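You operate a simulated robot arm through the tools that you are given. There is no shell and no other tool. Be economical: measure what you need, move in short steps, check, and stop when the job is done.

You run a simulated robot arm. Do the job below in one go: nothing can be reset, and whatever is moved stays where it is left.

TASK
The black tube sits askew: free it, butt it true, clamp it and set the try square in the corner.
Fine: work the blue clamp by its handle; the square lies in the corner, close to both tubes; leave the red clamp shut.

It is judged by the outcome, as a careful person would: the job done as asked, and still so three seconds after it is handed in. It fails if anything else is knocked over, pushed out of place, dropped, spilled or broken.

THE ROBOT
A 7-joint arm with a two-finger parallel gripper on a trunk, on a base that drives. Base frame: it is fixed to the floor where the robot stands at the start and does not move with it; the origin is under the middle of the robot, x ahead of it, y to its left, z up; the surface under the hand at the start is at about z = 892. Readings come in mm, rad, newtons and seconds.
With the tool pointing down near the work surface it reaches from about 480 to 920 mm from the robot's upright axis, wherever it stands. Its first joint turns from -2.007 to 2.007 rad. Places, roughly: black square tube (15x3x3 cm) [600, 100, 900]; blue toggle clamp [600, 0, 1000]; long square tube (20x3x3 cm) [500, 100, 900]; red toggle clamp [500, 0, 1000]. Payload 3.91 kg.
The tool frame sits at the grasp point between the pads (the TCP): z along the fingers, y along the line on which they close. The tips reach 30 mm beyond it. Largest opening 110 mm; finger width 20, thickness 10; the body of the gripper, 48 by 112 mm, starts 55 mm behind the TCP.
Orientation is that of the tool frame in the base frame, as a unit quaternion [x, y, z, w]. With the fingers straight down and closing along the base's y, the tool's x points along the base's -x, its y along +y and its z along -z.

THE INTERFACE
- The arm moves only by the tool step_arm. Its argument "increments" is a list that holds one entry, the list of rows, each a list of 7 numbers: the shift along the base's x, y, z in units of 40 mm (1.0 is 40 mm), then the turn, a rotation vector about the base's x, y, z in units of 8 degrees (1.0 is 8 degrees), then the gripper command, from -1 (shut) to 1 (fully open), values between in proportion. In form: [[[tx, ty, tz, ax, ay, az, hand], ...]]. A call has 1 to 20 rows; each row shifts and turns the commanded pose from where the row before left it. A call with a number of a shift or a turn outside -1 to 1 is refused whole. A row lasts 0.2 s, in which the tool goes at most 50 mm and 0.15 rad; a call with a longer step from one row to the next is refused whole, and so is a gripper value outside its range. A pose out of reach is approached as far as the arm can. The call stops where the force on the tool passes 90 N (or 10 N more than at its start, if that is more) or the arm is blocked; 0.2 s more then pass. Each finger travels about 153 mm/s and halts on what it meets, pressing with about 35 N; the grip force reading is that of the motor and also rises with nothing between the fingers. The clock runs only during rows and for 0.2 s after the last one: add rows that do not move to give the fingers time. It gives the time, the measured TCP pose, the force on the tool (base axes), the opening and the grip force at its end, in the units of the frame above (readings bear some noise), with the torque about the TCP (base axes, N m) and any sound that the robot's microphone picked up, and new pictures: "show" is both (left out), scene, wrist or none.
- Cameras (640 x 400 px; columns grow to the right, rows downward): "scene" is now at [217.8, 152.9, 1350.2]; the picture's right is [-0.56, -0.83, 0.00], its down [-0.38, 0.25, -0.89] and it looks along [0.74, -0.50, -0.46] (base axes); focal length 228 px, centre (320, 200). "wrist" rides on the gripper at [72, 17, -103] in the tool frame; the picture's right is [-0.23, 0.97, 0.00], its down [-0.76, -0.18, -0.62] and it looks along [-0.61, -0.14, 0.78] (tool axes); focal length 222 px, centre (320, 200). There is no depth. A picture from a camera that has moved, and an enlarged one, comes with that camera's place and axes in the base frame and with its lens.
- move_column(by): slides the trunk up (or, below 0, down) by that many mm; the arm and the scene camera ride with it, the base frame stays. It gives what a move gives, with no picture.
- drive_base(legs): drives the robot by 1 to 6 legs, each [ahead, left, turn to the left] in mm, mm and rad, along the robot's own axes; the way and the turn of a leg run together, so that a leg with both is an arc; at most 1500 mm and 3.142 rad a leg. The arm and the cameras ride along, it lands a little off, and it stops where it bumps. It gives what a move gives, and a new picture of the scene camera.
- turn_head(pan, tilt): turns the head with the scene camera to pan (to the left, within 1.396 rad either way) and tilt (down, from -0.506 to 1.204), counted from straight ahead of the robot. It gives what a move gives, and a new picture of the scene camera.
- enlarge(camera, box): a new picture of the part [left, top, right, bottom] of that camera's present view, enlarged. It takes no simulated time.
- close_job(): hands the job in; it is judged then, once.

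Work in short steps. Places have to be worked out from the pictures, the camera data and where the tool is seen: move nearer, look again, correct. Check each grasp and each placing, and mend what went wrong. You have 120 turns and 260 pictures in all, those below and enlarged ones among them. Open the gripper and draw the arm clear of the work before you hand the job in, unless the task says otherwise; then end with one line.

The tools are called after "Call:" by a JSON object that holds its "method" and its "body". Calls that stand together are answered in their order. step_arm: Moves the arm, as the interface text tells. Its arguments: {"type":"object","properties":{"increments":{"type":"array"},"show":{"type":"string","enum":["both","scene","wrist","none"]}},"required":["increments"]} The other tools are called the same way: move_column (by) slides the trunk up or down; drive_base (legs) drives the base; turn_head (pan, tilt) turns the head that bears the scene camera; enlarge (camera, box) takes an enlarged picture of a part of a camera's view; close_job () hands the job in.

At the start:

```text
clock: 0.0
ee_pos: [530.4, 41.9, 1228.1]
tool_rot: [0.0, 1.0, 0.0, 0.0]
ft_force: [-0.1, -0.9, 0.7]
wrist_torque: [-0.01, 0.0, -0.01]
finger_gap: 109.9
grip_force: 0.1
trunk travel left (down, up): [-675.0, 315.0]
robot x, y, heading: [-0.5, 1.7, -0.001]
head pan, tilt: [-0.593, 0.473]
```

scene: 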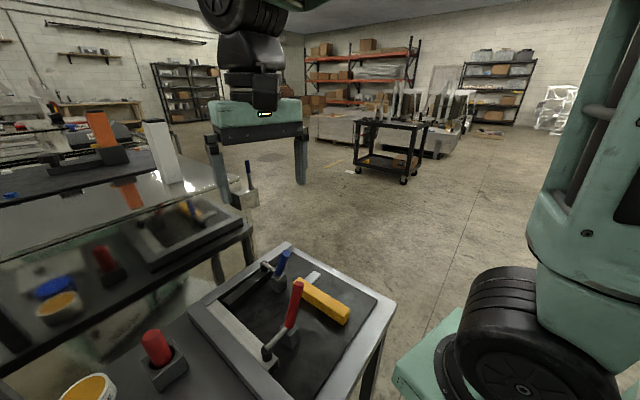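
wrist: 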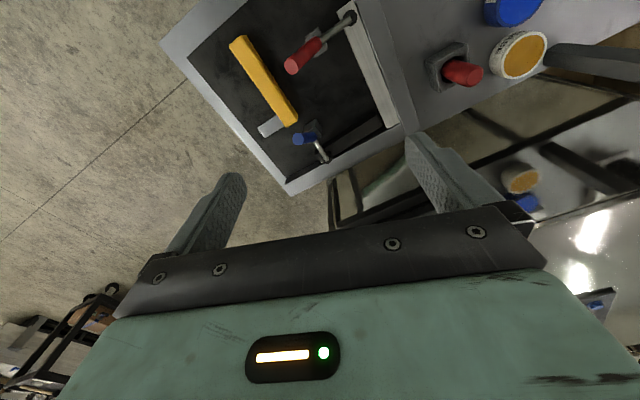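

The pictures show a tray with two tubes, two clamps and a try square. I enlarge both views to read the layout.

Call:
{"method": "enlarge", "body": {"camera": "scene", "box": [180, 230, 400, 400]}}

Call:
{"method": "enlarge", "body": {"camera": "wrist", "box": [160, 0, 480, 200]}}

```text
2.35 times, centred on (290, 315) of scene
camera zoom: at [217.8, 152.9, 1350.2], right [-0.56, -0.83, 0.0], down [-0.38, 0.25, -0.89], along [0.74, -0.5, -0.46], focal length 537 px, centre (391, -71)
```

zoom: 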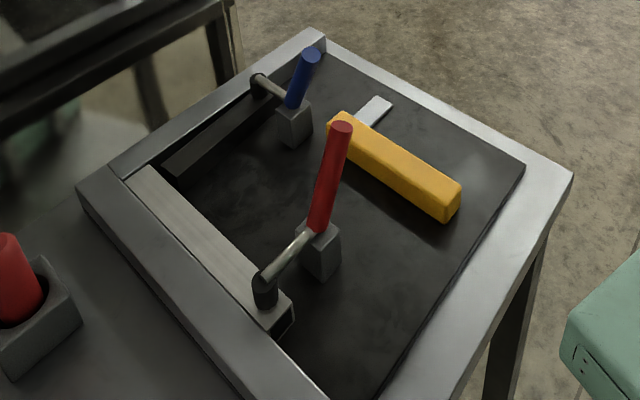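

```text
2.00 times, centred on (320, 100) of wrist
camera zoom: at [458.6, 59.2, 1331.5], right [0.23, 0.97, 0.0], down [0.76, -0.18, 0.62], along [0.61, -0.14, -0.78], focal length 444 px, centre (320, 400)
```

zoom: 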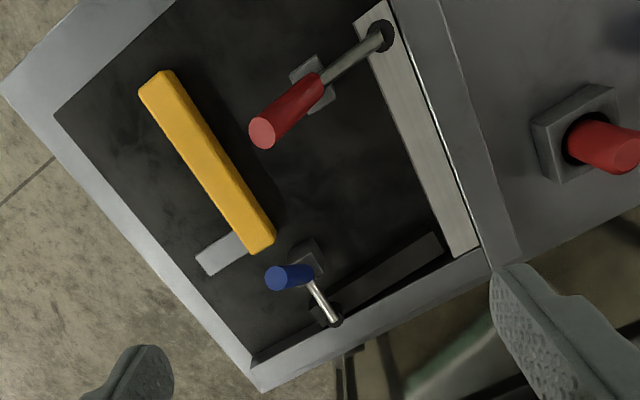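

The long tube runs about 23° off base x along the fence, and the black tube lies against the far fence at about -76°. I point the head straight at the tray for a better view.

Call:
{"method": "turn_head", "body": {"pan": -0.25, "tilt": 0.85}}

```text
clock: 0.8
ee_pos: [531.5, 41.0, 1227.4]
tool_rot: [0.0, 1.0, 0.001, 0.0]
ft_force: [-0.7, 0.4, 0.2]
wrist_torque: [0.0, 0.01, 0.01]
finger_gap: 110.2
grip_force: 0.0
trunk travel left (down, up): [-675.0, 315.0]
robot x, y, heading: [-1.3, -2.1, -0.0]
head pan, tilt: [-0.25, 0.85]
camera scene: at [217.7, 184.7, 1318.0], right [-0.25, -0.97, 0.0], down [-0.73, 0.19, -0.66], along [0.64, -0.16, -0.75], focal length 228 px, centre (320, 200)
```

scene: 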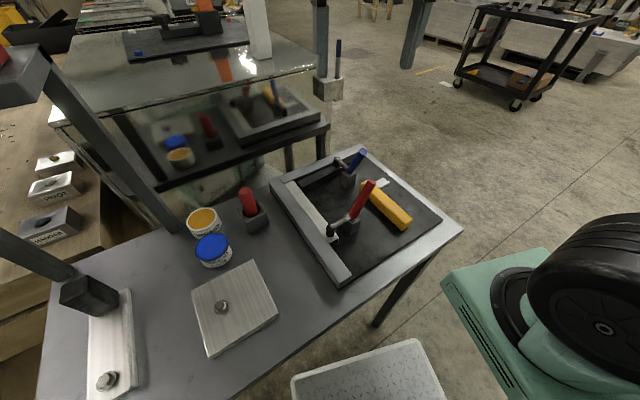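

I back off the wrist and tilt it forward so its camera takes in the whole tray.

Call:
{"method": "step_arm", "body": {"increments": [[[-0.8, 0, 0, 0, -1, 0, 1], [-0.8, 0, 0, 0, -1, 0, 1], [0, 0, 0, 0, 0, 0, 1]]], "show": "wrist"}}

Call:
{"method": "enlarge", "body": {"camera": "scene", "box": [260, 135, 480, 290]}}

```text
clock: 1.6
ee_pos: [474.4, 43.5, 1226.6]
tool_rot: [0.0, 0.992, -0.001, 0.13]
ft_force: [0.2, 0.6, -0.1]
wrist_torque: [-0.01, -0.01, 0.0]
finger_gap: 109.9
grip_force: 0.0
out of reach, approached as far as the arm can: row 2
trunk travel left (down, up): [-675.0, 315.0]
robot x, y, heading: [-1.1, 0.1, 0.001]
head pan, tilt: [-0.25, 0.85]
camera wrist: at [377.1, 60.7, 1307.3], right [0.22, 0.97, 0.06], down [0.58, -0.18, 0.8], along [0.79, -0.14, -0.6], focal length 222 px, centre (320, 200)
```

wrist: 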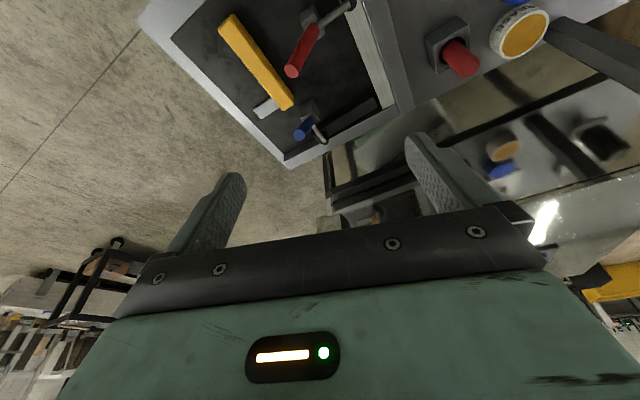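

```text
2.58 times, centred on (370, 212) of scene
camera zoom: at [217.7, 185.0, 1317.9], right [-0.25, -0.97, 0.0], down [-0.73, 0.19, -0.66], along [0.64, -0.16, -0.75], focal length 589 px, centre (191, 168)
```

zoom: 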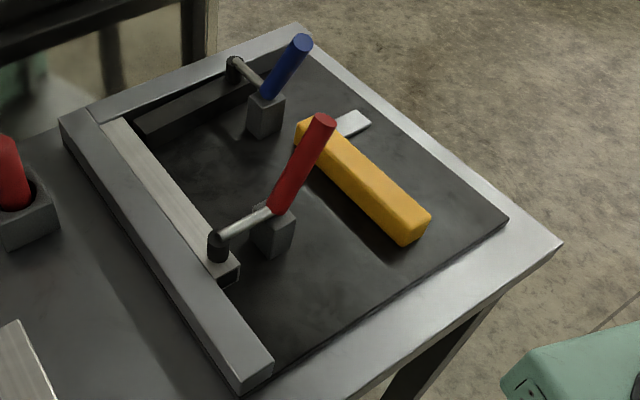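

Picture "down" is upward in the base frame, so I tilted the wrong way. I tilt back the other way to look down on the tray.

Call:
{"method": "step_arm", "body": {"increments": [[[0.2, 0, 0, 0, 1, 0, 1], [0.2, 0, 0, 0, 1, 0, 1], [0.2, 0, 0, 0, 1, 0, 1], [0, 0, 0, 0, 1, 0, 1], [0, 0, 0, 0, 0, 0, 1]]], "show": "wrist"}}

Call:
{"method": "enlarge", "body": {"camera": "wrist", "box": [160, 0, 480, 200]}}

```text
clock: 2.9
ee_pos: [497.0, 40.9, 1226.9]
tool_rot: [0.0, 0.99, 0.0, -0.14]
ft_force: [0.7, -0.6, -0.2]
wrist_torque: [0.0, 0.01, 0.02]
finger_gap: 110.1
grip_force: 0.0
trunk travel left (down, up): [-675.0, 315.0]
robot x, y, heading: [1.8, -2.2, -0.002]
head pan, tilt: [-0.25, 0.85]
camera wrist: at [456.0, 58.9, 1346.0], right [0.22, 0.97, -0.06], down [0.9, -0.18, 0.39], along [0.37, -0.14, -0.92], focal length 222 px, centre (320, 200)
```

wrist: 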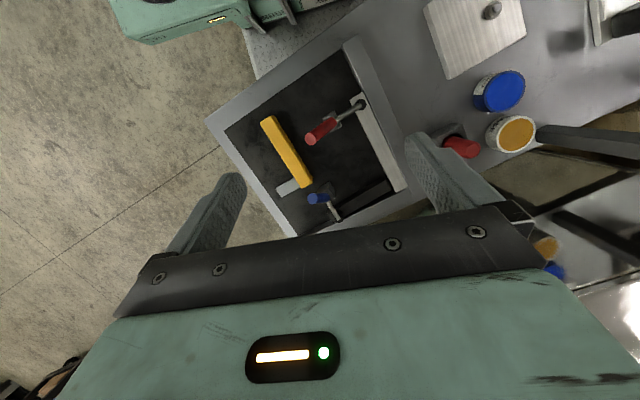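

```text
2.00 times, centred on (320, 100) of wrist
camera zoom: at [456.0, 58.9, 1346.0], right [0.22, 0.97, -0.06], down [0.9, -0.18, 0.39], along [0.37, -0.14, -0.92], focal length 444 px, centre (320, 400)
```

zoom: 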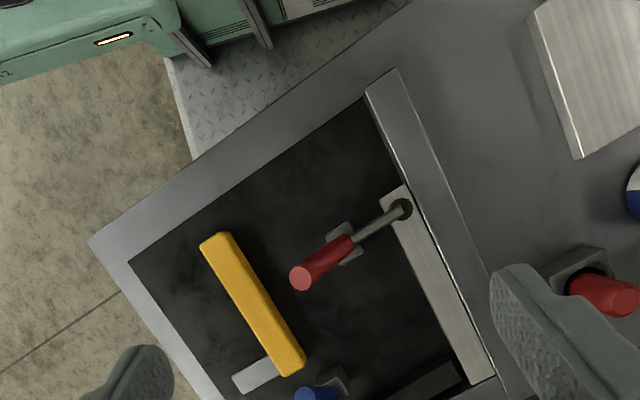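

Now the tray is well in view; I zoom in on the corner and on the square.

Call:
{"method": "enlarge", "body": {"camera": "wrist", "box": [230, 90, 420, 215]}}

Call:
{"method": "enlarge", "body": {"camera": "scene", "box": [280, 140, 380, 205]}}

```text
3.20 times, centred on (325, 152) of wrist
camera zoom: at [456.0, 58.9, 1346.0], right [0.22, 0.97, -0.06], down [0.9, -0.18, 0.39], along [0.37, -0.14, -0.92], focal length 711 px, centre (304, 352)
```

zoom: 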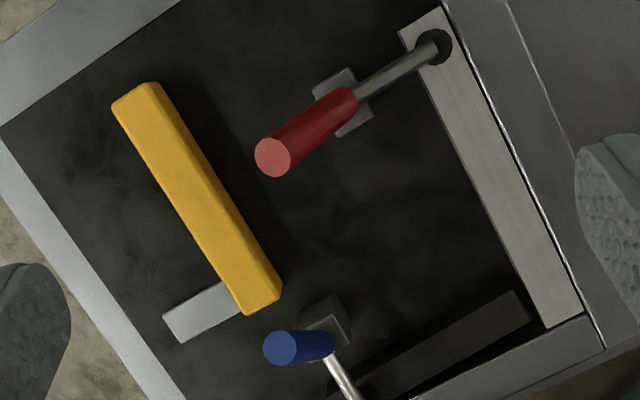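

```text
6.15 times, centred on (330, 172) of scene
camera zoom: at [217.6, 184.7, 1317.9], right [-0.25, -0.97, 0.0], down [-0.73, 0.19, -0.66], along [0.64, -0.16, -0.75], focal length 1404 px, centre (258, 369)
```

zoom: 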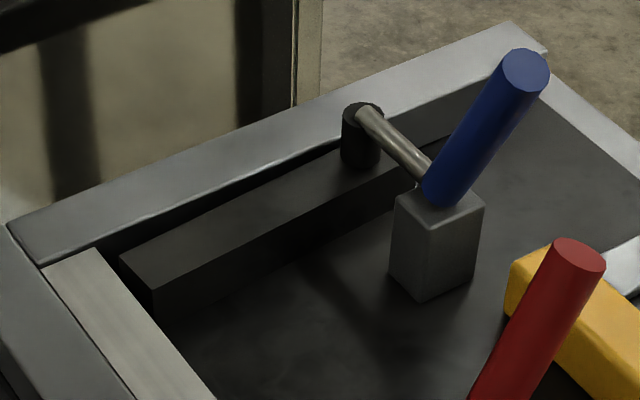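

I rotate the tool to align with the tray (about 23°) and lower it to view the corner and blue clamp closely.

Call:
{"method": "step_arm", "body": {"increments": [[[0, 0.2, 0, 0, -1, 0, 1], [0, 0.2, -0.4, 0, -1, 0, 1], [-0.1, 0.2, -1, 0, 0, 1, 1], [-0.2, 0.2, -1, 0, 0, 1, 1], [-0.1, 0.2, -0.8, 0, 0, 0.9, 1], [0, 0, 0, 0, 0, 0, 1]]], "show": "wrist"}}

Call:
{"method": "enlarge", "body": {"camera": "scene", "box": [280, 130, 380, 195]}}

```text
clock: 4.2
ee_pos: [480.6, 81.0, 1101.0]
tool_rot: [-0.201, 0.98, 0.0, 0.0]
ft_force: [-0.4, 0.1, -0.6]
wrist_torque: [0.0, -0.03, -0.01]
finger_gap: 110.1
grip_force: 0.1
trunk travel left (down, up): [-675.0, 315.0]
robot x, y, heading: [0.5, 1.5, 0.004]
head pan, tilt: [-0.25, 0.85]
camera wrist: at [408.2, 68.3, 1203.6], right [-0.18, 0.98, 0.0], down [0.77, 0.14, 0.62], along [0.61, 0.11, -0.78], focal length 222 px, centre (320, 200)
```

wrist: 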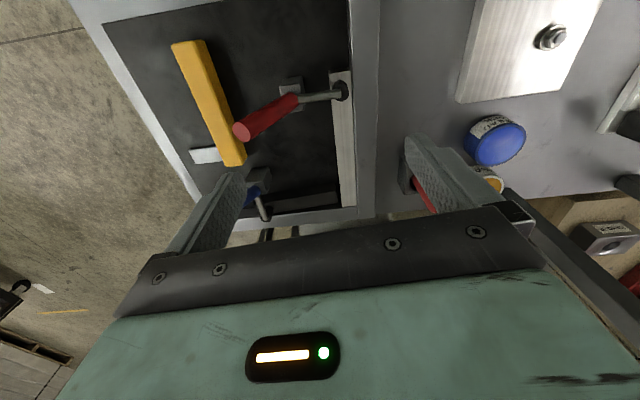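

```text
6.15 times, centred on (330, 162) of scene
camera zoom: at [217.7, 184.7, 1317.9], right [-0.25, -0.97, 0.0], down [-0.73, 0.19, -0.66], along [0.64, -0.16, -0.75], focal length 1404 px, centre (258, 431)
```

zoom: 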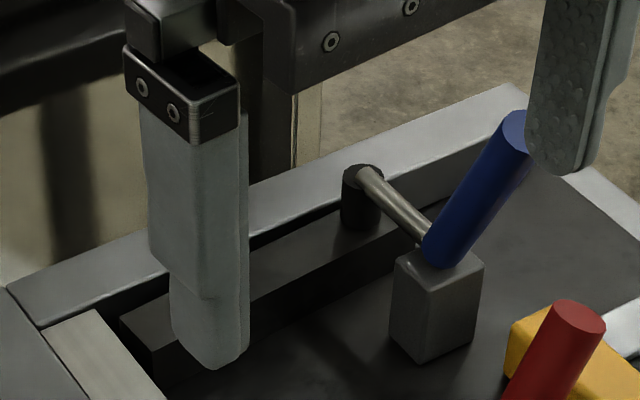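

The picture axes are nearly aligned with the tray now. I enlarge for measurement.

Call:
{"method": "enlarge", "body": {"camera": "wrist", "box": [230, 130, 390, 230]}}

Call:
{"method": "enlarge", "body": {"camera": "wrist", "box": [90, 10, 390, 198]}}

```text
4.00 times, centred on (310, 180) of wrist
camera zoom: at [408.2, 68.3, 1203.6], right [-0.18, 0.98, 0.0], down [0.77, 0.14, 0.62], along [0.61, 0.11, -0.78], focal length 888 px, centre (360, 280)
```

zoom: 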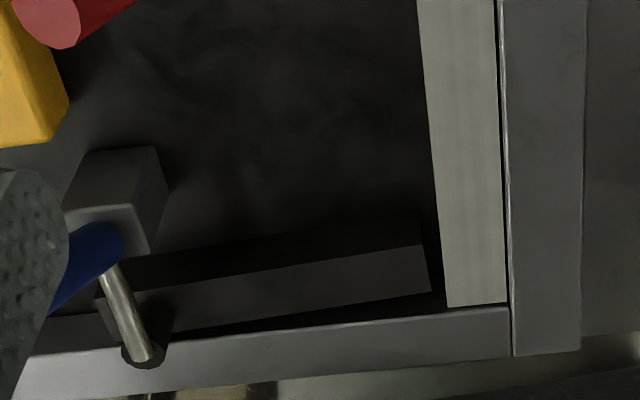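

```text
2.13 times, centred on (240, 104) of wrist
camera zoom: at [408.2, 68.3, 1203.6], right [-0.18, 0.98, 0.0], down [0.77, 0.14, 0.62], along [0.61, 0.11, -0.78], focal length 473 px, centre (490, 404)
```

zoom: 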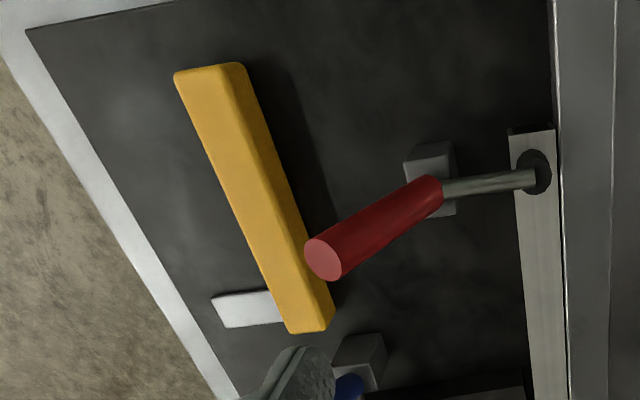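

Worked out so far: tray axis θ≈18° (U along the long tube, V across it), tubes about 25 mm. The black tube is about 4° askew, with a 6 mm gap to the long tube. The blue handle tip is near (584,-3,1019), its pivot near (622,10,930), and it leans back from the tube. I hover above the handle.

Call:
{"method": "step_arm", "body": {"increments": [[[0.9, -0.69, 0, 0, 0, -0.65, 0.1], [0.9, -0.69, 0, 0, 0, 0, 0.1], [0.9, -0.69, 0, 0, 0, 0, 0.1], [0, 0, 0, 0, 0, 0, 0.1]]], "show": "both"}}

Call:
{"method": "enlarge", "body": {"camera": "scene", "box": [280, 100, 400, 190]}}

```text
clock: 5.2
ee_pos: [589.1, -0.8, 1098.9]
tool_rot: [-0.156, 0.988, 0.0, 0.001]
ft_force: [-0.5, 0.3, -0.3]
wrist_torque: [-0.01, 0.0, 0.01]
finger_gap: 60.8
grip_force: 0.1
trunk travel left (down, up): [-675.0, 315.0]
robot x, y, heading: [-2.5, 0.6, 0.003]
head pan, tilt: [-0.25, 0.85]
camera scene: at [217.6, 184.8, 1317.9], right [-0.25, -0.97, 0.0], down [-0.73, 0.19, -0.66], along [0.64, -0.16, -0.75], focal length 228 px, centre (320, 200)
camera wrist: at [515.3, -6.0, 1203.0], right [-0.08, 1.0, 0.0], down [0.78, 0.07, 0.62], along [0.62, 0.05, -0.78], focal length 222 px, centre (320, 200)
```

scene: 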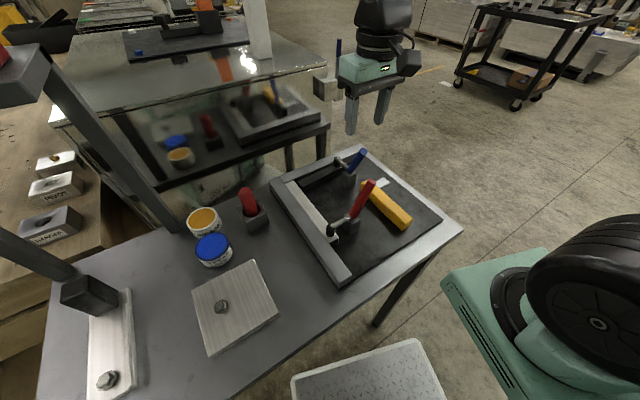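
wrist: 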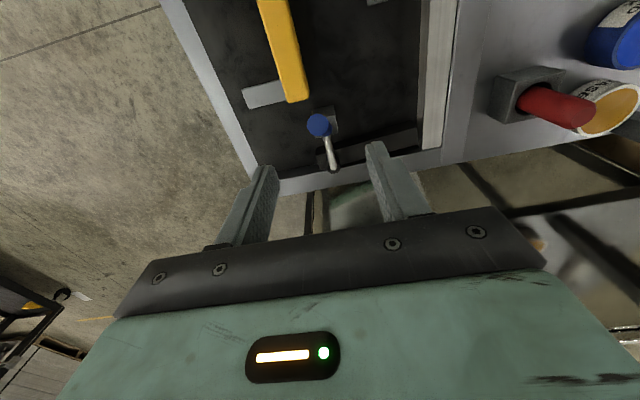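

```text
4.44 times, centred on (340, 145) of scene
camera zoom: at [217.6, 184.8, 1317.9], right [-0.25, -0.97, 0.0], down [-0.73, 0.19, -0.66], along [0.64, -0.16, -0.75], focal length 1014 px, centre (231, 444)
```

zoom: 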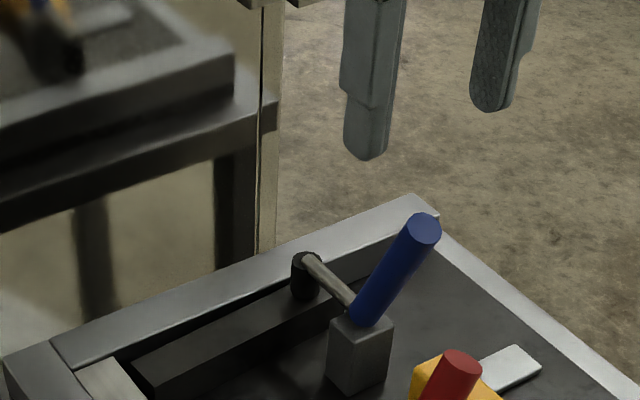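

The handle tip is confirmed near (583,-2). I lower to z≈1022 with the handle between the fingers.

Call:
{"method": "step_arm", "body": {"increments": [[[0, 0, -1, 0, 0, 0, 0.1], [0, 0, -0.9, 0, 0, 0, 0.1], [0, 0, 0, 0, 0, 0, 0.1]]], "show": "both"}}

Call:
{"method": "enlarge", "body": {"camera": "scene", "box": [280, 100, 400, 190]}}

Call:
{"method": "enlarge", "body": {"camera": "wrist", "box": [220, 60, 440, 200]}}

```text
clock: 6.0
ee_pos: [590.8, -2.1, 1022.6]
tool_rot: [-0.156, 0.988, -0.001, 0.0]
ft_force: [-0.4, 0.4, -2.1]
wrist_torque: [0.02, -0.01, 0.01]
finger_gap: 60.9
grip_force: 0.0
trunk travel left (down, up): [-675.0, 315.0]
robot x, y, heading: [-3.3, 0.5, 0.0]
head pan, tilt: [-0.25, 0.85]
camera scene: at [217.7, 184.7, 1317.9], right [-0.25, -0.97, 0.0], down [-0.73, 0.19, -0.66], along [0.64, -0.16, -0.75], focal length 228 px, centre (320, 200)
camera wrist: at [515.3, -7.3, 1126.0], right [-0.08, 1.0, 0.0], down [0.78, 0.07, 0.62], along [0.62, 0.05, -0.78], focal length 222 px, centre (320, 200)
```

scene: 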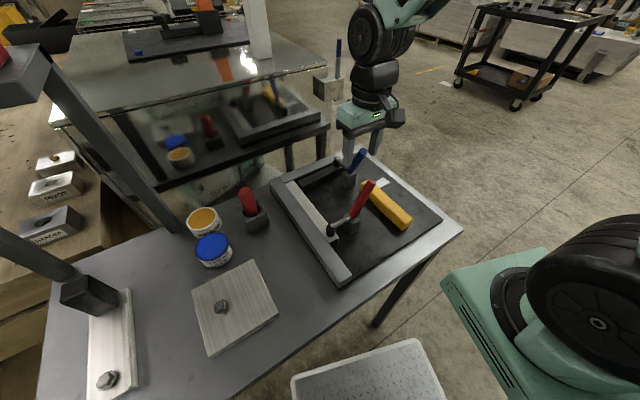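
wrist: 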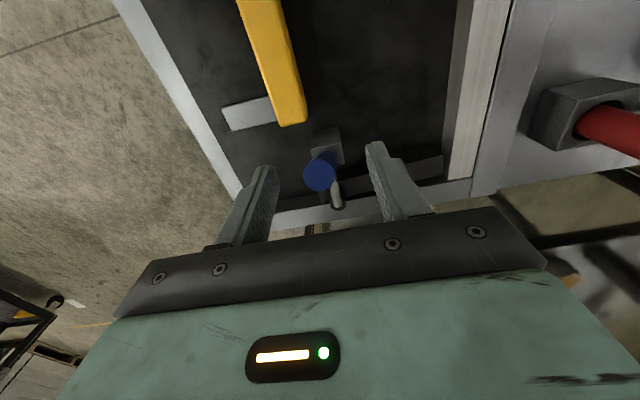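

```text
4.44 times, centred on (340, 145) of scene
camera zoom: at [217.7, 184.7, 1317.9], right [-0.25, -0.97, 0.0], down [-0.73, 0.19, -0.66], along [0.64, -0.16, -0.75], focal length 1014 px, centre (231, 444)
```

zoom: 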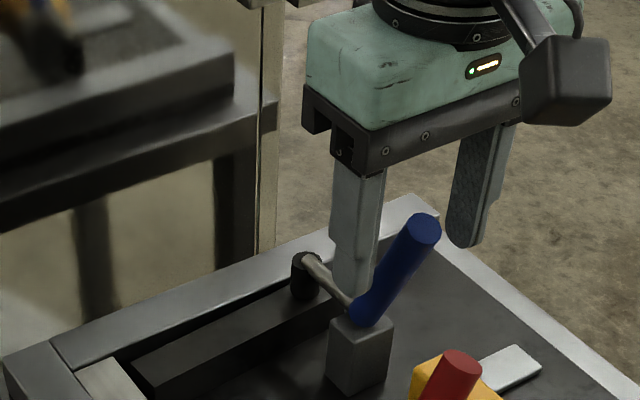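

```text
2.86 times, centred on (330, 130) of wrist
camera zoom: at [515.3, -7.3, 1126.0], right [-0.08, 1.0, 0.0], down [0.78, 0.07, 0.62], along [0.62, 0.05, -0.78], focal length 635 px, centre (291, 400)
```

zoom: 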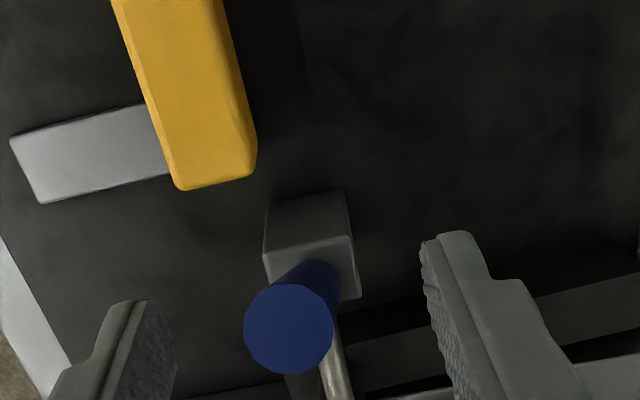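

The handle tip is confirmed at z≈1020 and centred between the fingers. I close on it.

Call:
{"method": "step_arm", "body": {"increments": [[[0, 0, 0, 0, 0, 0, -1], [0, 0, 0, 0, 0, 0, -1], [0, 0, 0, 0, 0, 0, -1]]], "show": "wrist"}}

```text
clock: 6.8
ee_pos: [589.3, 0.1, 1022.4]
tool_rot: [-0.158, 0.987, 0.0, 0.0]
ft_force: [-3.5, 10.4, -4.3]
wrist_torque: [0.08, 0.03, 0.03]
finger_gap: 18.0
grip_force: 45.2
trunk travel left (down, up): [-675.0, 315.0]
robot x, y, heading: [-1.4, 1.7, -0.002]
head pan, tilt: [-0.25, 0.85]
camera wrist: at [515.1, -6.1, 1126.1], right [-0.09, 1.0, 0.0], down [0.78, 0.07, 0.62], along [0.62, 0.05, -0.78], focal length 222 px, centre (320, 200)
```

wrist: 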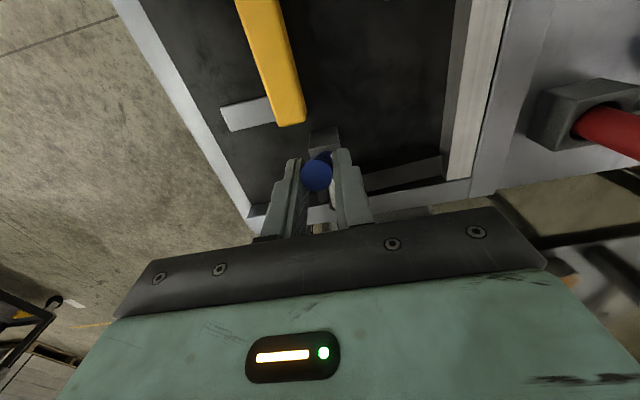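

The handle is gripped (18 mm). I swing it back along an arc about the pivot in small steps, first about 12°.

Call:
{"method": "step_arm", "body": {"increments": [[[-0.188, -0.061, -0.105, 0, 0, 0, -1], [-0.171, -0.056, -0.12, 0, 0, 0, -1], [0, 0, 0, 0, 0, 0, -1]]], "show": "scene"}}

Call:
{"method": "enlarge", "body": {"camera": "scene", "box": [280, 100, 400, 190]}}

```text
clock: 7.7
ee_pos: [575.9, -4.5, 1014.0]
tool_rot: [-0.157, 0.988, 0.0, 0.0]
ft_force: [11.4, 15.4, 10.8]
wrist_torque: [0.54, -1.31, 0.0]
finger_gap: 17.9
grip_force: 44.6
trunk travel left (down, up): [-675.0, 315.0]
robot x, y, heading: [-2.6, -3.5, -0.004]
head pan, tilt: [-0.25, 0.85]
camera scene: at [218.0, 185.4, 1317.8], right [-0.25, -0.97, 0.0], down [-0.73, 0.19, -0.66], along [0.64, -0.16, -0.75], focal length 228 px, centre (320, 200)
```

scene: 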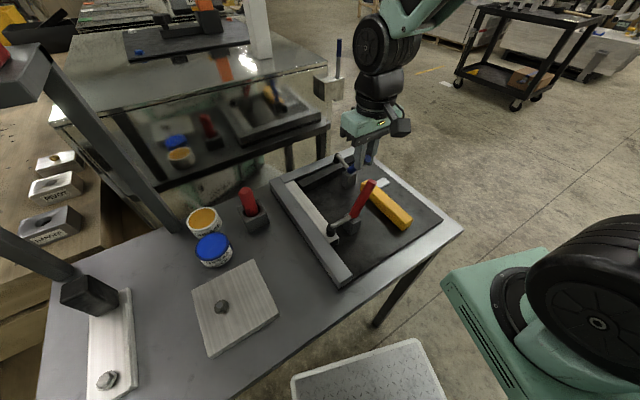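

```text
4.44 times, centred on (340, 145) of scene
camera zoom: at [218.0, 185.4, 1317.8], right [-0.25, -0.97, 0.0], down [-0.73, 0.19, -0.66], along [0.64, -0.16, -0.75], focal length 1014 px, centre (231, 444)
```

zoom: 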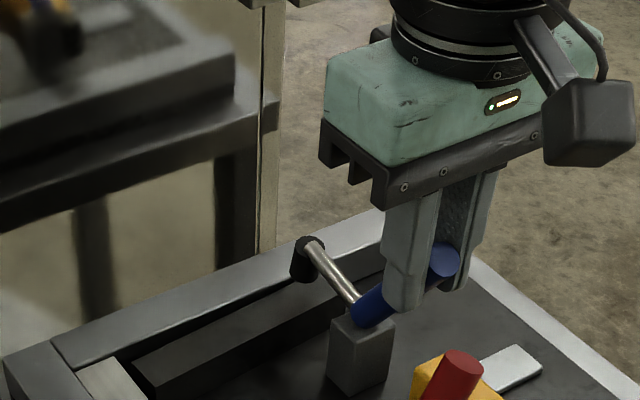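

It works: the arm is lifting with small forces. I continue the arc about 24° further.

Call:
{"method": "step_arm", "body": {"increments": [[[-0.157, -0.051, -0.14, 0, 0, 0, -1], [-0.143, -0.046, -0.155, 0, 0, 0, -1], [-0.128, -0.042, -0.17, 0, 0, 0, -1], [-0.107, -0.035, -0.185, 0, 0, 0, -1], [0, 0, 0, 0, 0, 0, -1]]], "show": "wrist"}}

Call:
{"method": "enlarge", "body": {"camera": "scene", "box": [280, 100, 400, 190]}}

```text
clock: 8.8
ee_pos: [552.4, -11.9, 988.8]
tool_rot: [-0.156, 0.988, 0.0, 0.0]
ft_force: [3.8, 13.6, 11.4]
wrist_torque: [0.47, -1.13, 0.04]
finger_gap: 17.9
grip_force: 45.0
trunk travel left (down, up): [-675.0, 315.0]
robot x, y, heading: [-0.2, 2.7, -0.005]
head pan, tilt: [-0.25, 0.85]
camera wrist: at [478.2, -18.0, 1091.7], right [-0.09, 1.0, 0.0], down [0.78, 0.07, 0.62], along [0.62, 0.05, -0.78], focal length 222 px, centre (320, 200)
```

wrist: 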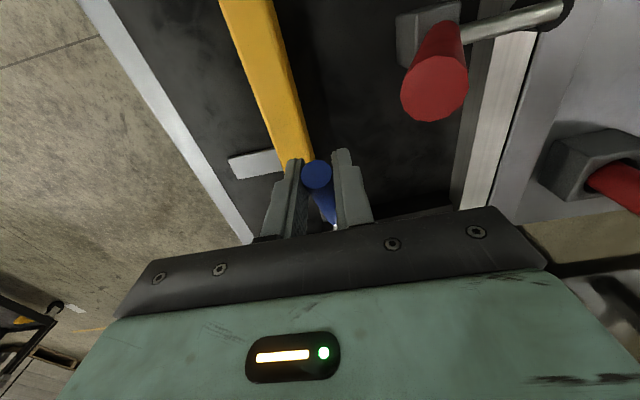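

```text
4.44 times, centred on (340, 145) of scene
camera zoom: at [217.5, 185.4, 1317.8], right [-0.25, -0.97, 0.0], down [-0.73, 0.19, -0.66], along [0.64, -0.16, -0.75], focal length 1014 px, centre (231, 444)
```

zoom: 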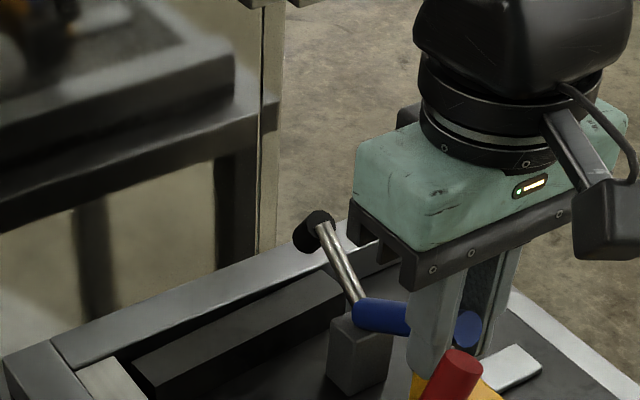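

The foot has risen about 35 mm. I swing two more small steps for margin before letting go.

Call:
{"method": "step_arm", "body": {"increments": [[[-0.09, -0.029, -0.19, 0, 0, 0, -1], [-0.071, -0.023, -0.197, 0, 0, 0, -1], [0, 0, 0, 0, 0, 0, -1]]], "show": "wrist"}}

Call:
{"method": "enlarge", "body": {"camera": "scene", "box": [280, 100, 400, 190]}}

```text
clock: 9.7
ee_pos: [547.4, -13.6, 973.4]
tool_rot: [-0.156, 0.988, -0.001, 0.002]
ft_force: [7.7, 14.2, 40.1]
wrist_torque: [0.09, -0.1, 0.07]
finger_gap: 17.7
grip_force: 44.8
trunk travel left (down, up): [-675.0, 315.0]
robot x, y, heading: [2.2, 0.9, 0.005]
head pan, tilt: [-0.25, 0.85]
camera wrist: at [471.9, -19.9, 1076.7], right [-0.08, 1.0, 0.0], down [0.78, 0.07, 0.63], along [0.62, 0.05, -0.78], focal length 222 px, centre (320, 200)
```

wrist: 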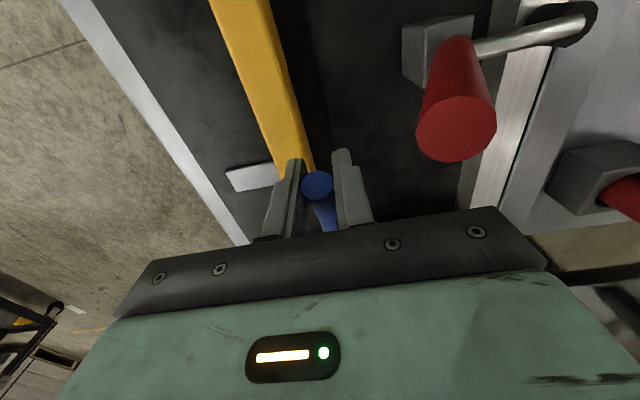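

```text
4.44 times, centred on (340, 145) of scene
camera zoom: at [217.0, 185.4, 1318.2], right [-0.25, -0.97, 0.0], down [-0.73, 0.19, -0.66], along [0.64, -0.16, -0.75], focal length 1014 px, centre (231, 444)
```

zoom: 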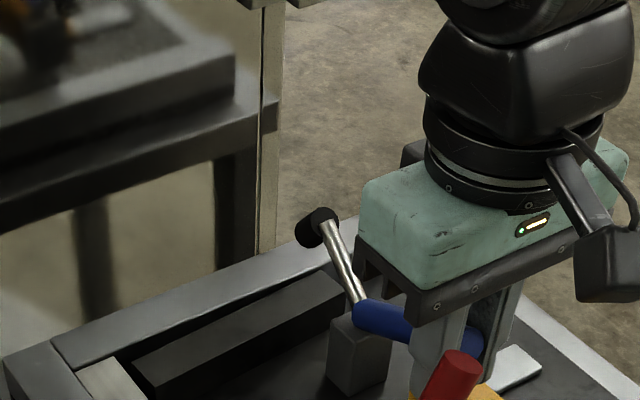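

Fz has risen to 40 N, so the clamp is probably at its stop. I release slightly and rise, and check whether the clamp stays open.

Call:
{"method": "step_arm", "body": {"increments": [[[0, 0, 0, 0, 0, 0, -0.45], [0, 0, 0, 0, 0, 0, -0.45], [0, 0, 0.6, 0, 0, 0, -0.45], [0, 0, 1, 0, 0, 0, -0.45], [0, 0, 1, 0, 0, 0, -0.45], [0, 0, 0, 0, 0, 0, -0.45]]], "show": "both"}}

Call:
{"method": "enlarge", "body": {"camera": "scene", "box": [280, 130, 430, 240]}}

Call:
{"method": "enlarge", "body": {"camera": "wrist", "box": [160, 0, 480, 220]}}

```text
clock: 11.1
ee_pos: [545.2, -14.9, 1078.7]
tool_rot: [-0.156, 0.988, 0.0, 0.0]
ft_force: [1.3, -0.1, -0.3]
wrist_torque: [0.0, -0.01, -0.03]
finger_gap: 30.1
grip_force: 0.1
trunk travel left (down, up): [-675.0, 315.0]
robot x, y, heading: [-2.3, 1.0, 0.001]
head pan, tilt: [-0.25, 0.85]
camera scene: at [217.8, 184.8, 1317.9], right [-0.25, -0.97, 0.0], down [-0.73, 0.19, -0.66], along [0.64, -0.16, -0.75], focal length 228 px, centre (320, 200)
camera wrist: at [470.3, -20.5, 1181.5], right [-0.08, 1.0, 0.0], down [0.78, 0.07, 0.62], along [0.62, 0.05, -0.78], focal length 222 px, centre (320, 200)
```

scene: 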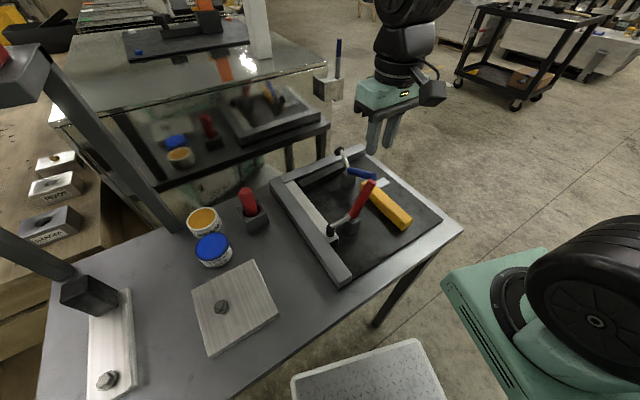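
wrist: 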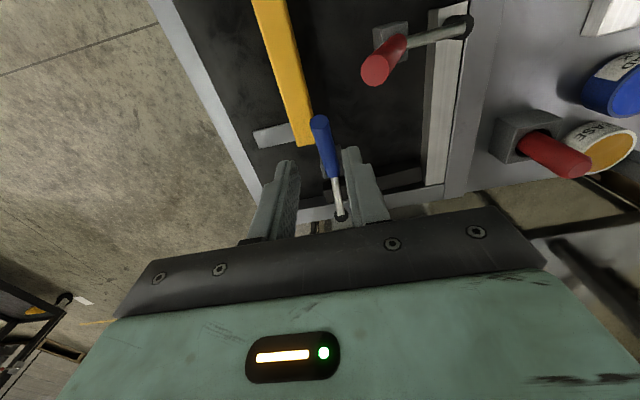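

```text
3.64 times, centred on (355, 185) of scene
camera zoom: at [217.8, 184.8, 1317.9], right [-0.25, -0.97, 0.0], down [-0.73, 0.19, -0.66], along [0.64, -0.16, -0.75], focal length 830 px, centre (193, 254)
```

zoom: 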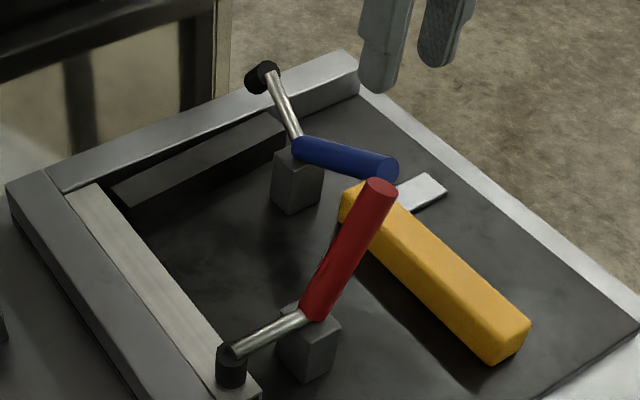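

```text
1.82 times, centred on (320, 110) of wrist
camera zoom: at [470.3, -20.5, 1181.5], right [-0.08, 1.0, 0.0], down [0.78, 0.07, 0.62], along [0.62, 0.05, -0.78], focal length 404 px, centre (320, 364)
```

zoom: 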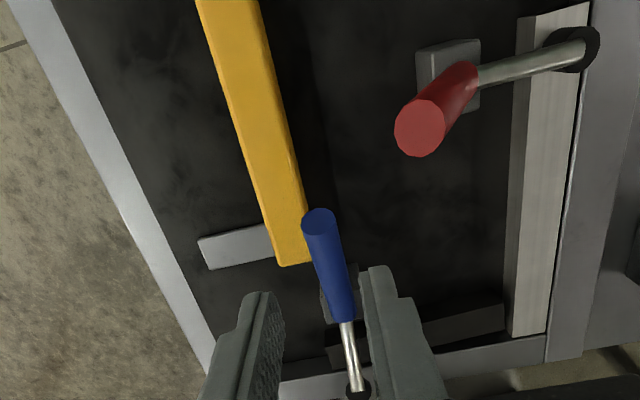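

The clamp stays open by itself. I turn the tool -90° with closed fingers and move over the inner side of the black tube's near end, to push it flush to the fence.

Call:
{"method": "step_arm", "body": {"increments": [[[0.115, 0.229, 0, 0, 0, -0.9375, -1], [0.115, 0.229, 0, 0, 0, -0.9375, -1], [0.115, 0.229, 0, 0, 0, -0.9375, -1], [0.115, 0.229, 0, 0, 0, -0.9375, -1], [0.115, 0.229, 0, 0, 0, -0.9375, -1], [0.115, 0.229, 0, 0, 0, -0.9375, -1], [0.115, 0.229, 0, 0, 0, -0.9375, -1], [0.115, 0.229, 0, 0, 0, -0.9375, -1], [0.115, 0.229, 0, 0, 0, -0.9375, -1], [0.115, 0.229, 0, 0, 0, -0.9375, -1], [0.115, 0.229, 0, 0, 0, -0.9375, -1], [0.115, 0.229, 0, 0, 0, -0.9375, -1], [0, 0, 0, 0, 0, 0, -1]]], "show": "both"}}

Call:
{"method": "enlarge", "body": {"camera": "scene", "box": [280, 120, 400, 210]}}

```text
clock: 13.8
ee_pos: [600.3, 95.6, 1076.6]
tool_rot: [0.588, 0.809, 0.0, 0.0]
ft_force: [0.1, -0.4, -0.4]
wrist_torque: [0.0, -0.03, 0.01]
finger_gap: 0.0
grip_force: 35.0
trunk travel left (down, up): [-675.0, 315.0]
robot x, y, heading: [-1.7, 2.0, 0.001]
head pan, tilt: [-0.25, 0.85]
camera scene: at [217.7, 184.7, 1317.9], right [-0.25, -0.97, 0.0], down [-0.73, 0.19, -0.66], along [0.64, -0.16, -0.75], focal length 228 px, centre (320, 200)
camera wrist: at [594.8, 170.6, 1180.0], right [1.0, 0.08, 0.0], down [0.07, -0.78, 0.62], along [0.05, -0.62, -0.78], focal length 222 px, centre (320, 200)
```

scene: 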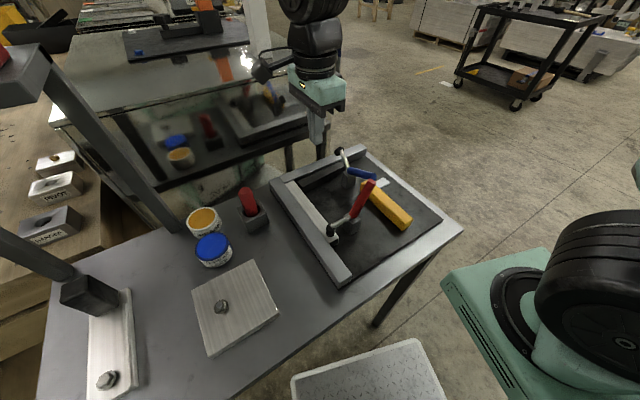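
wrist: 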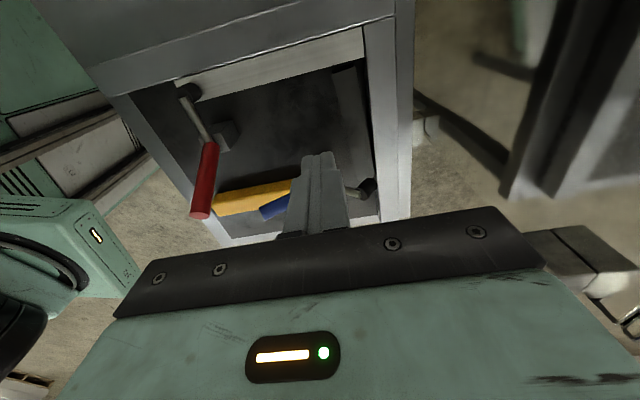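

```text
4.44 times, centred on (340, 165) of scene
camera zoom: at [217.7, 184.7, 1317.9], right [-0.25, -0.97, 0.0], down [-0.73, 0.19, -0.66], along [0.64, -0.16, -0.75], focal length 1014 px, centre (231, 356)
```

zoom: 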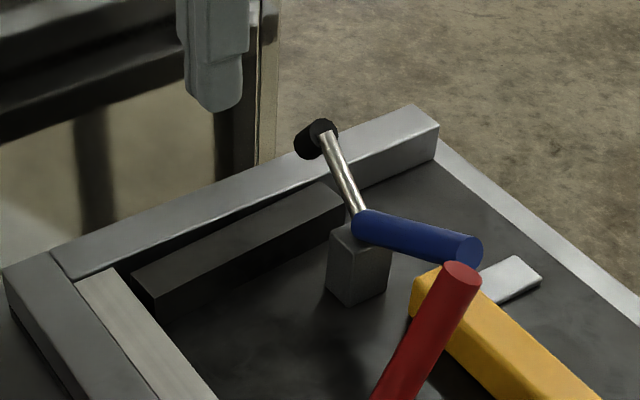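

I enlarge the wrist view to remeasure the black tube from this side.

Call:
{"method": "enlarge", "body": {"camera": "wrist", "box": [260, 10, 420, 110]}}

Call:
{"method": "enlarge", "body": {"camera": "wrist", "box": [280, 130, 420, 218]}}

```text
4.00 times, centred on (340, 60) of wrist
camera zoom: at [594.8, 170.6, 1180.0], right [1.0, 0.08, 0.0], down [0.07, -0.78, 0.62], along [0.05, -0.62, -0.78], focal length 888 px, centre (240, 760)
```

zoom: 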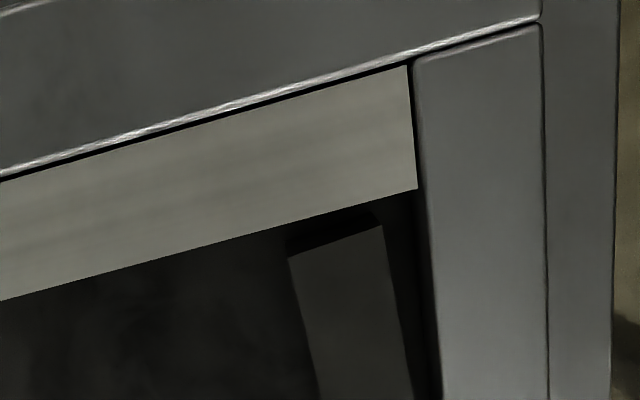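

```text
4.55 times, centred on (350, 174) of wrist
camera zoom: at [594.8, 170.6, 1180.0], right [1.0, 0.08, 0.0], down [0.07, -0.78, 0.62], along [0.05, -0.62, -0.78], focal length 1010 px, centre (184, 318)
```

zoom: 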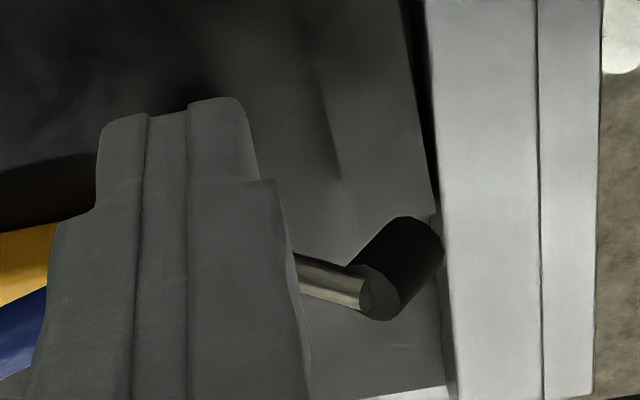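

Black tube near-end corners: U=621–646 at V≈-65; the fence is at U≈659 and the long tube face at V≈-58.5. The pusher is at U=600, V=-95. I descend in the free space.

Call:
{"method": "step_arm", "body": {"increments": [[[0, 0, -1, 0, 0, 0, -1], [0, 0, -1, 0, 0, 0, -1], [0, 0, -1, 0, 0, 0, -1], [0, 0, -0.55, 0, 0, 0, -1], [0, 0, 0, 0, 0, 0, -1]]], "show": "wrist"}}

Call:
{"method": "enlarge", "body": {"camera": "scene", "box": [270, 130, 390, 220]}}

```text
clock: 15.1
ee_pos: [600.5, 96.3, 933.1]
tool_rot: [0.588, 0.809, 0.0, 0.0]
ft_force: [0.2, -0.2, 0.3]
wrist_torque: [0.0, -0.02, -0.01]
finger_gap: 0.0
grip_force: 34.8
trunk travel left (down, up): [-675.0, 315.0]
robot x, y, heading: [1.5, -2.0, -0.004]
head pan, tilt: [-0.25, 0.85]
camera wrist: at [595.2, 170.2, 1036.6], right [1.0, 0.08, 0.0], down [0.07, -0.78, 0.62], along [0.05, -0.62, -0.78], focal length 222 px, centre (320, 200)
```

wrist: 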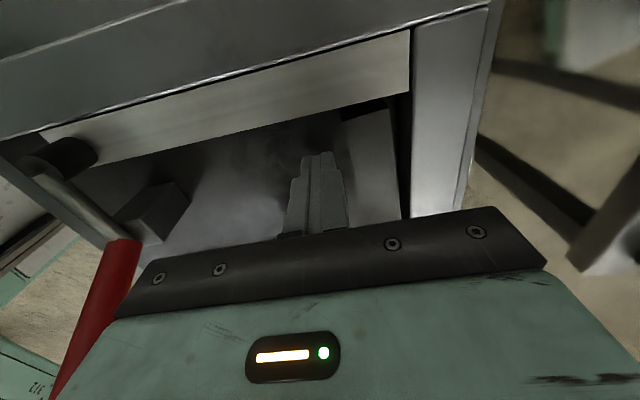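

```text
4.44 times, centred on (330, 175) of scene
camera zoom: at [217.7, 184.7, 1317.9], right [-0.25, -0.97, 0.0], down [-0.73, 0.19, -0.66], along [0.64, -0.16, -0.75], focal length 1014 px, centre (276, 311)
```

zoom: 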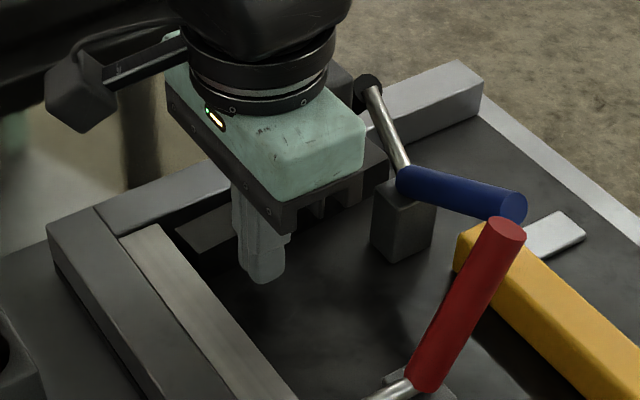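

Clear all round. I push +U about 20 mm in small steps.

Call:
{"method": "step_arm", "body": {"increments": [[[0.119, 0.039, 0, 0, 0, 0, -1], [0.119, 0.039, 0, 0, 0, 0, -1], [0.119, 0.039, 0, 0, 0, 0, -1], [0.119, 0.039, 0, 0, 0, 0, -1], [0, 0, 0, 0, 0, 0, -1]]], "show": "wrist"}}

Call:
{"method": "enlarge", "body": {"camera": "wrist", "box": [260, 60, 440, 220]}}

```text
clock: 16.2
ee_pos: [620.8, 103.0, 935.5]
tool_rot: [0.588, 0.809, 0.0, 0.0]
ft_force: [-2.3, -1.0, -0.2]
wrist_torque: [-0.02, 0.01, 0.01]
finger_gap: 0.1
grip_force: 35.1
trunk travel left (down, up): [-675.0, 315.0]
robot x, y, heading: [2.1, 3.5, 0.002]
head pan, tilt: [-0.25, 0.85]
camera wrist: at [614.6, 177.5, 1037.5], right [1.0, 0.09, 0.0], down [0.07, -0.78, 0.62], along [0.05, -0.62, -0.78], focal length 222 px, centre (320, 200)
```

wrist: 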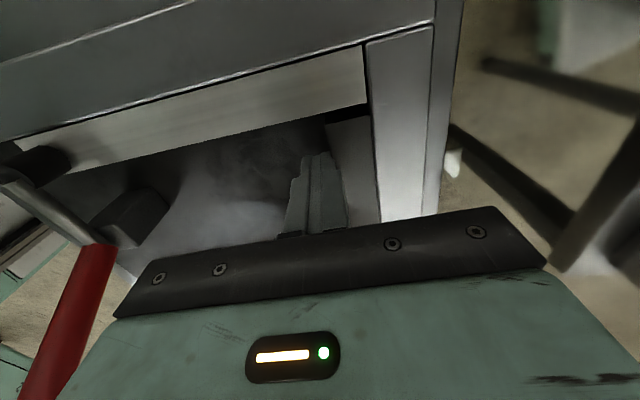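

```text
2.50 times, centred on (350, 140) of wrist
camera zoom: at [614.6, 177.5, 1037.5], right [1.0, 0.09, 0.0], down [0.07, -0.78, 0.62], along [0.05, -0.62, -0.78], focal length 555 px, centre (245, 350)
```

zoom: 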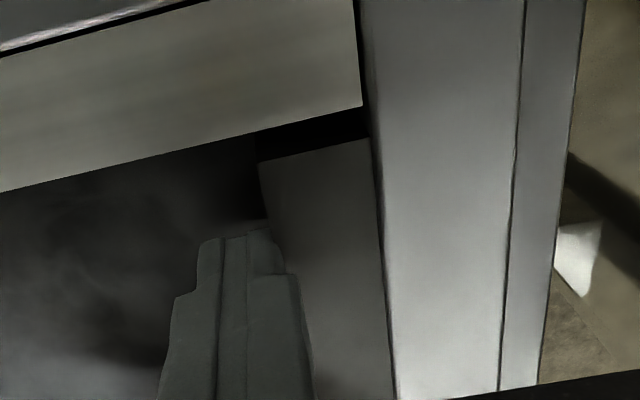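

The tube has swung almost onto the fence with little force. I go on in 2 mm steps until I feel contact.

Call:
{"method": "step_arm", "body": {"increments": [[[0.048, 0.0155, 0, 0, 0, 0, -1], [0.048, 0.0155, 0, 0, 0, 0, -1], [0, 0, 0, 0, 0, 0, -1]]], "show": "none"}}

Call:
{"method": "enlarge", "body": {"camera": "wrist", "box": [320, 60, 420, 220]}}

```text
clock: 17.1
ee_pos: [621.8, 103.8, 933.5]
tool_rot: [0.588, 0.809, -0.002, -0.001]
ft_force: [-22.6, -5.3, -2.3]
wrist_torque: [-0.16, 0.56, 0.01]
finger_gap: 0.0
grip_force: 35.0
trunk travel left (down, up): [-675.0, 315.0]
robot x, y, heading: [0.0, -5.0, -0.0]
head pan, tilt: [-0.25, 0.85]
```

```text
2.50 times, centred on (370, 140) of wrist
camera zoom: at [616.0, 177.9, 1037.6], right [1.0, 0.09, -0.01], down [0.07, -0.78, 0.62], along [0.05, -0.62, -0.78], focal length 555 px, centre (195, 350)
```

zoom: 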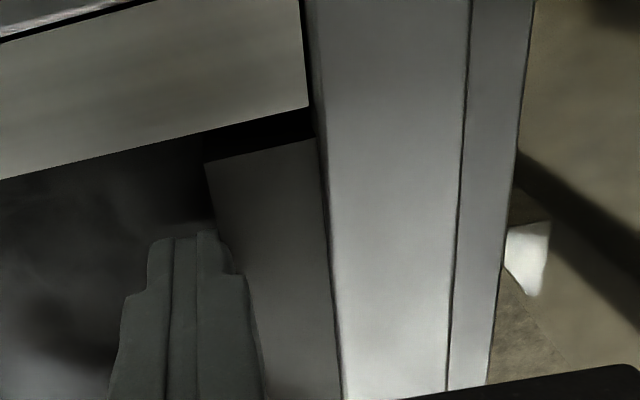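

Contact at 23 N, with the tube flush on the fence. I back off, lift, and go over to the free end of the black tube (about V=-237, U=646).

Call:
{"method": "step_arm", "body": {"increments": [[[-0.238, -0.077, 0, 0, 0, 0, -1], [0, 0, 1, 0, 0, 0, -1], [0, 0, 1, 0, 0, 0, -1], [0, 0, 1, 0, 0, 0, -1], [0, 0, 0.6, 0, 0, 0, -1], [0.47, -0.8, 0, 0, 0, 0, -1], [0.47, -0.8, 0, 0, 0, 0, -1], [0.47, -0.8, 0, 0, 0, 0, -1], [0.47, -0.8, 0, 0, 0, 0, -1], [0, 0, 0, 0, 0, 0, -1]]], "show": "both"}}

Call:
{"method": "enlarge", "body": {"camera": "scene", "box": [270, 110, 390, 200]}}

Call:
{"method": "enlarge", "body": {"camera": "wrist", "box": [200, 0, 400, 220]}}

```text
clock: 19.2
ee_pos: [690.8, -27.6, 1077.5]
tool_rot: [0.588, 0.809, 0.0, 0.0]
ft_force: [-0.3, -0.2, -0.6]
wrist_torque: [0.03, -0.02, -0.04]
finger_gap: 0.0
grip_force: 34.7
trunk travel left (down, up): [-675.0, 315.0]
robot x, y, heading: [0.6, 2.6, -0.001]
head pan, tilt: [-0.25, 0.85]
camera scene: at [217.7, 184.8, 1317.9], right [-0.25, -0.97, 0.0], down [-0.73, 0.19, -0.66], along [0.64, -0.16, -0.75], focal length 228 px, centre (320, 200)
camera wrist: at [685.0, 46.8, 1181.2], right [1.0, 0.09, 0.0], down [0.07, -0.78, 0.62], along [0.05, -0.62, -0.78], focal length 222 px, centre (320, 200)
```

scene: 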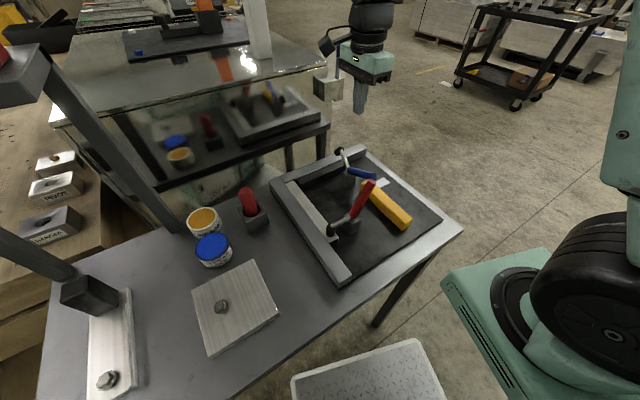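
wrist: 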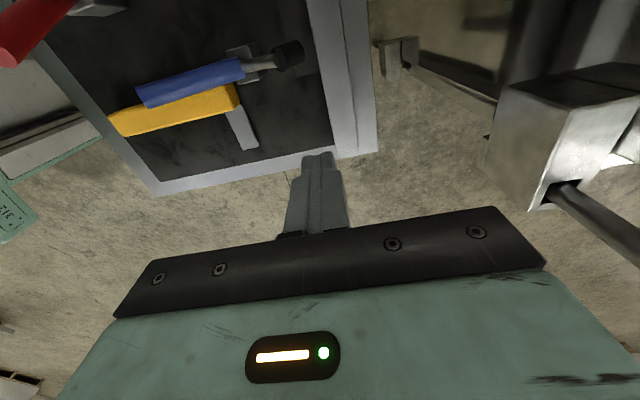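

```text
4.44 times, centred on (330, 155) of scene
camera zoom: at [217.7, 184.8, 1317.9], right [-0.25, -0.97, 0.0], down [-0.73, 0.19, -0.66], along [0.64, -0.16, -0.75], focal length 1014 px, centre (276, 400)
```

zoom: 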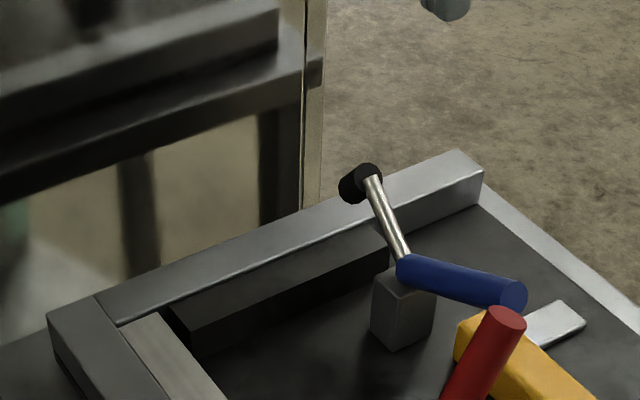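

```text
1.82 times, centred on (300, 110) of wrist
camera zoom: at [685.0, 46.8, 1181.2], right [1.0, 0.09, 0.0], down [0.07, -0.78, 0.62], along [0.05, -0.62, -0.78], focal length 404 px, centre (356, 364)
```

zoom: 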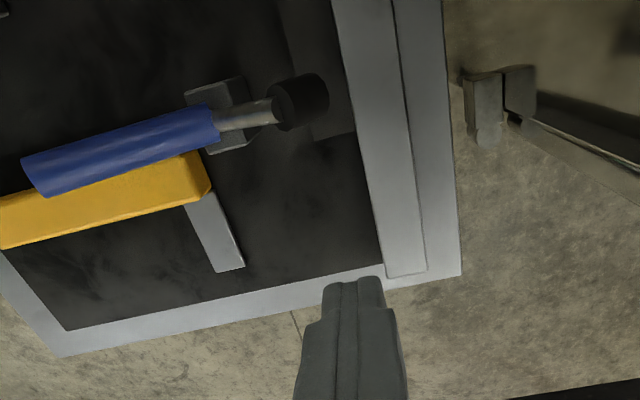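

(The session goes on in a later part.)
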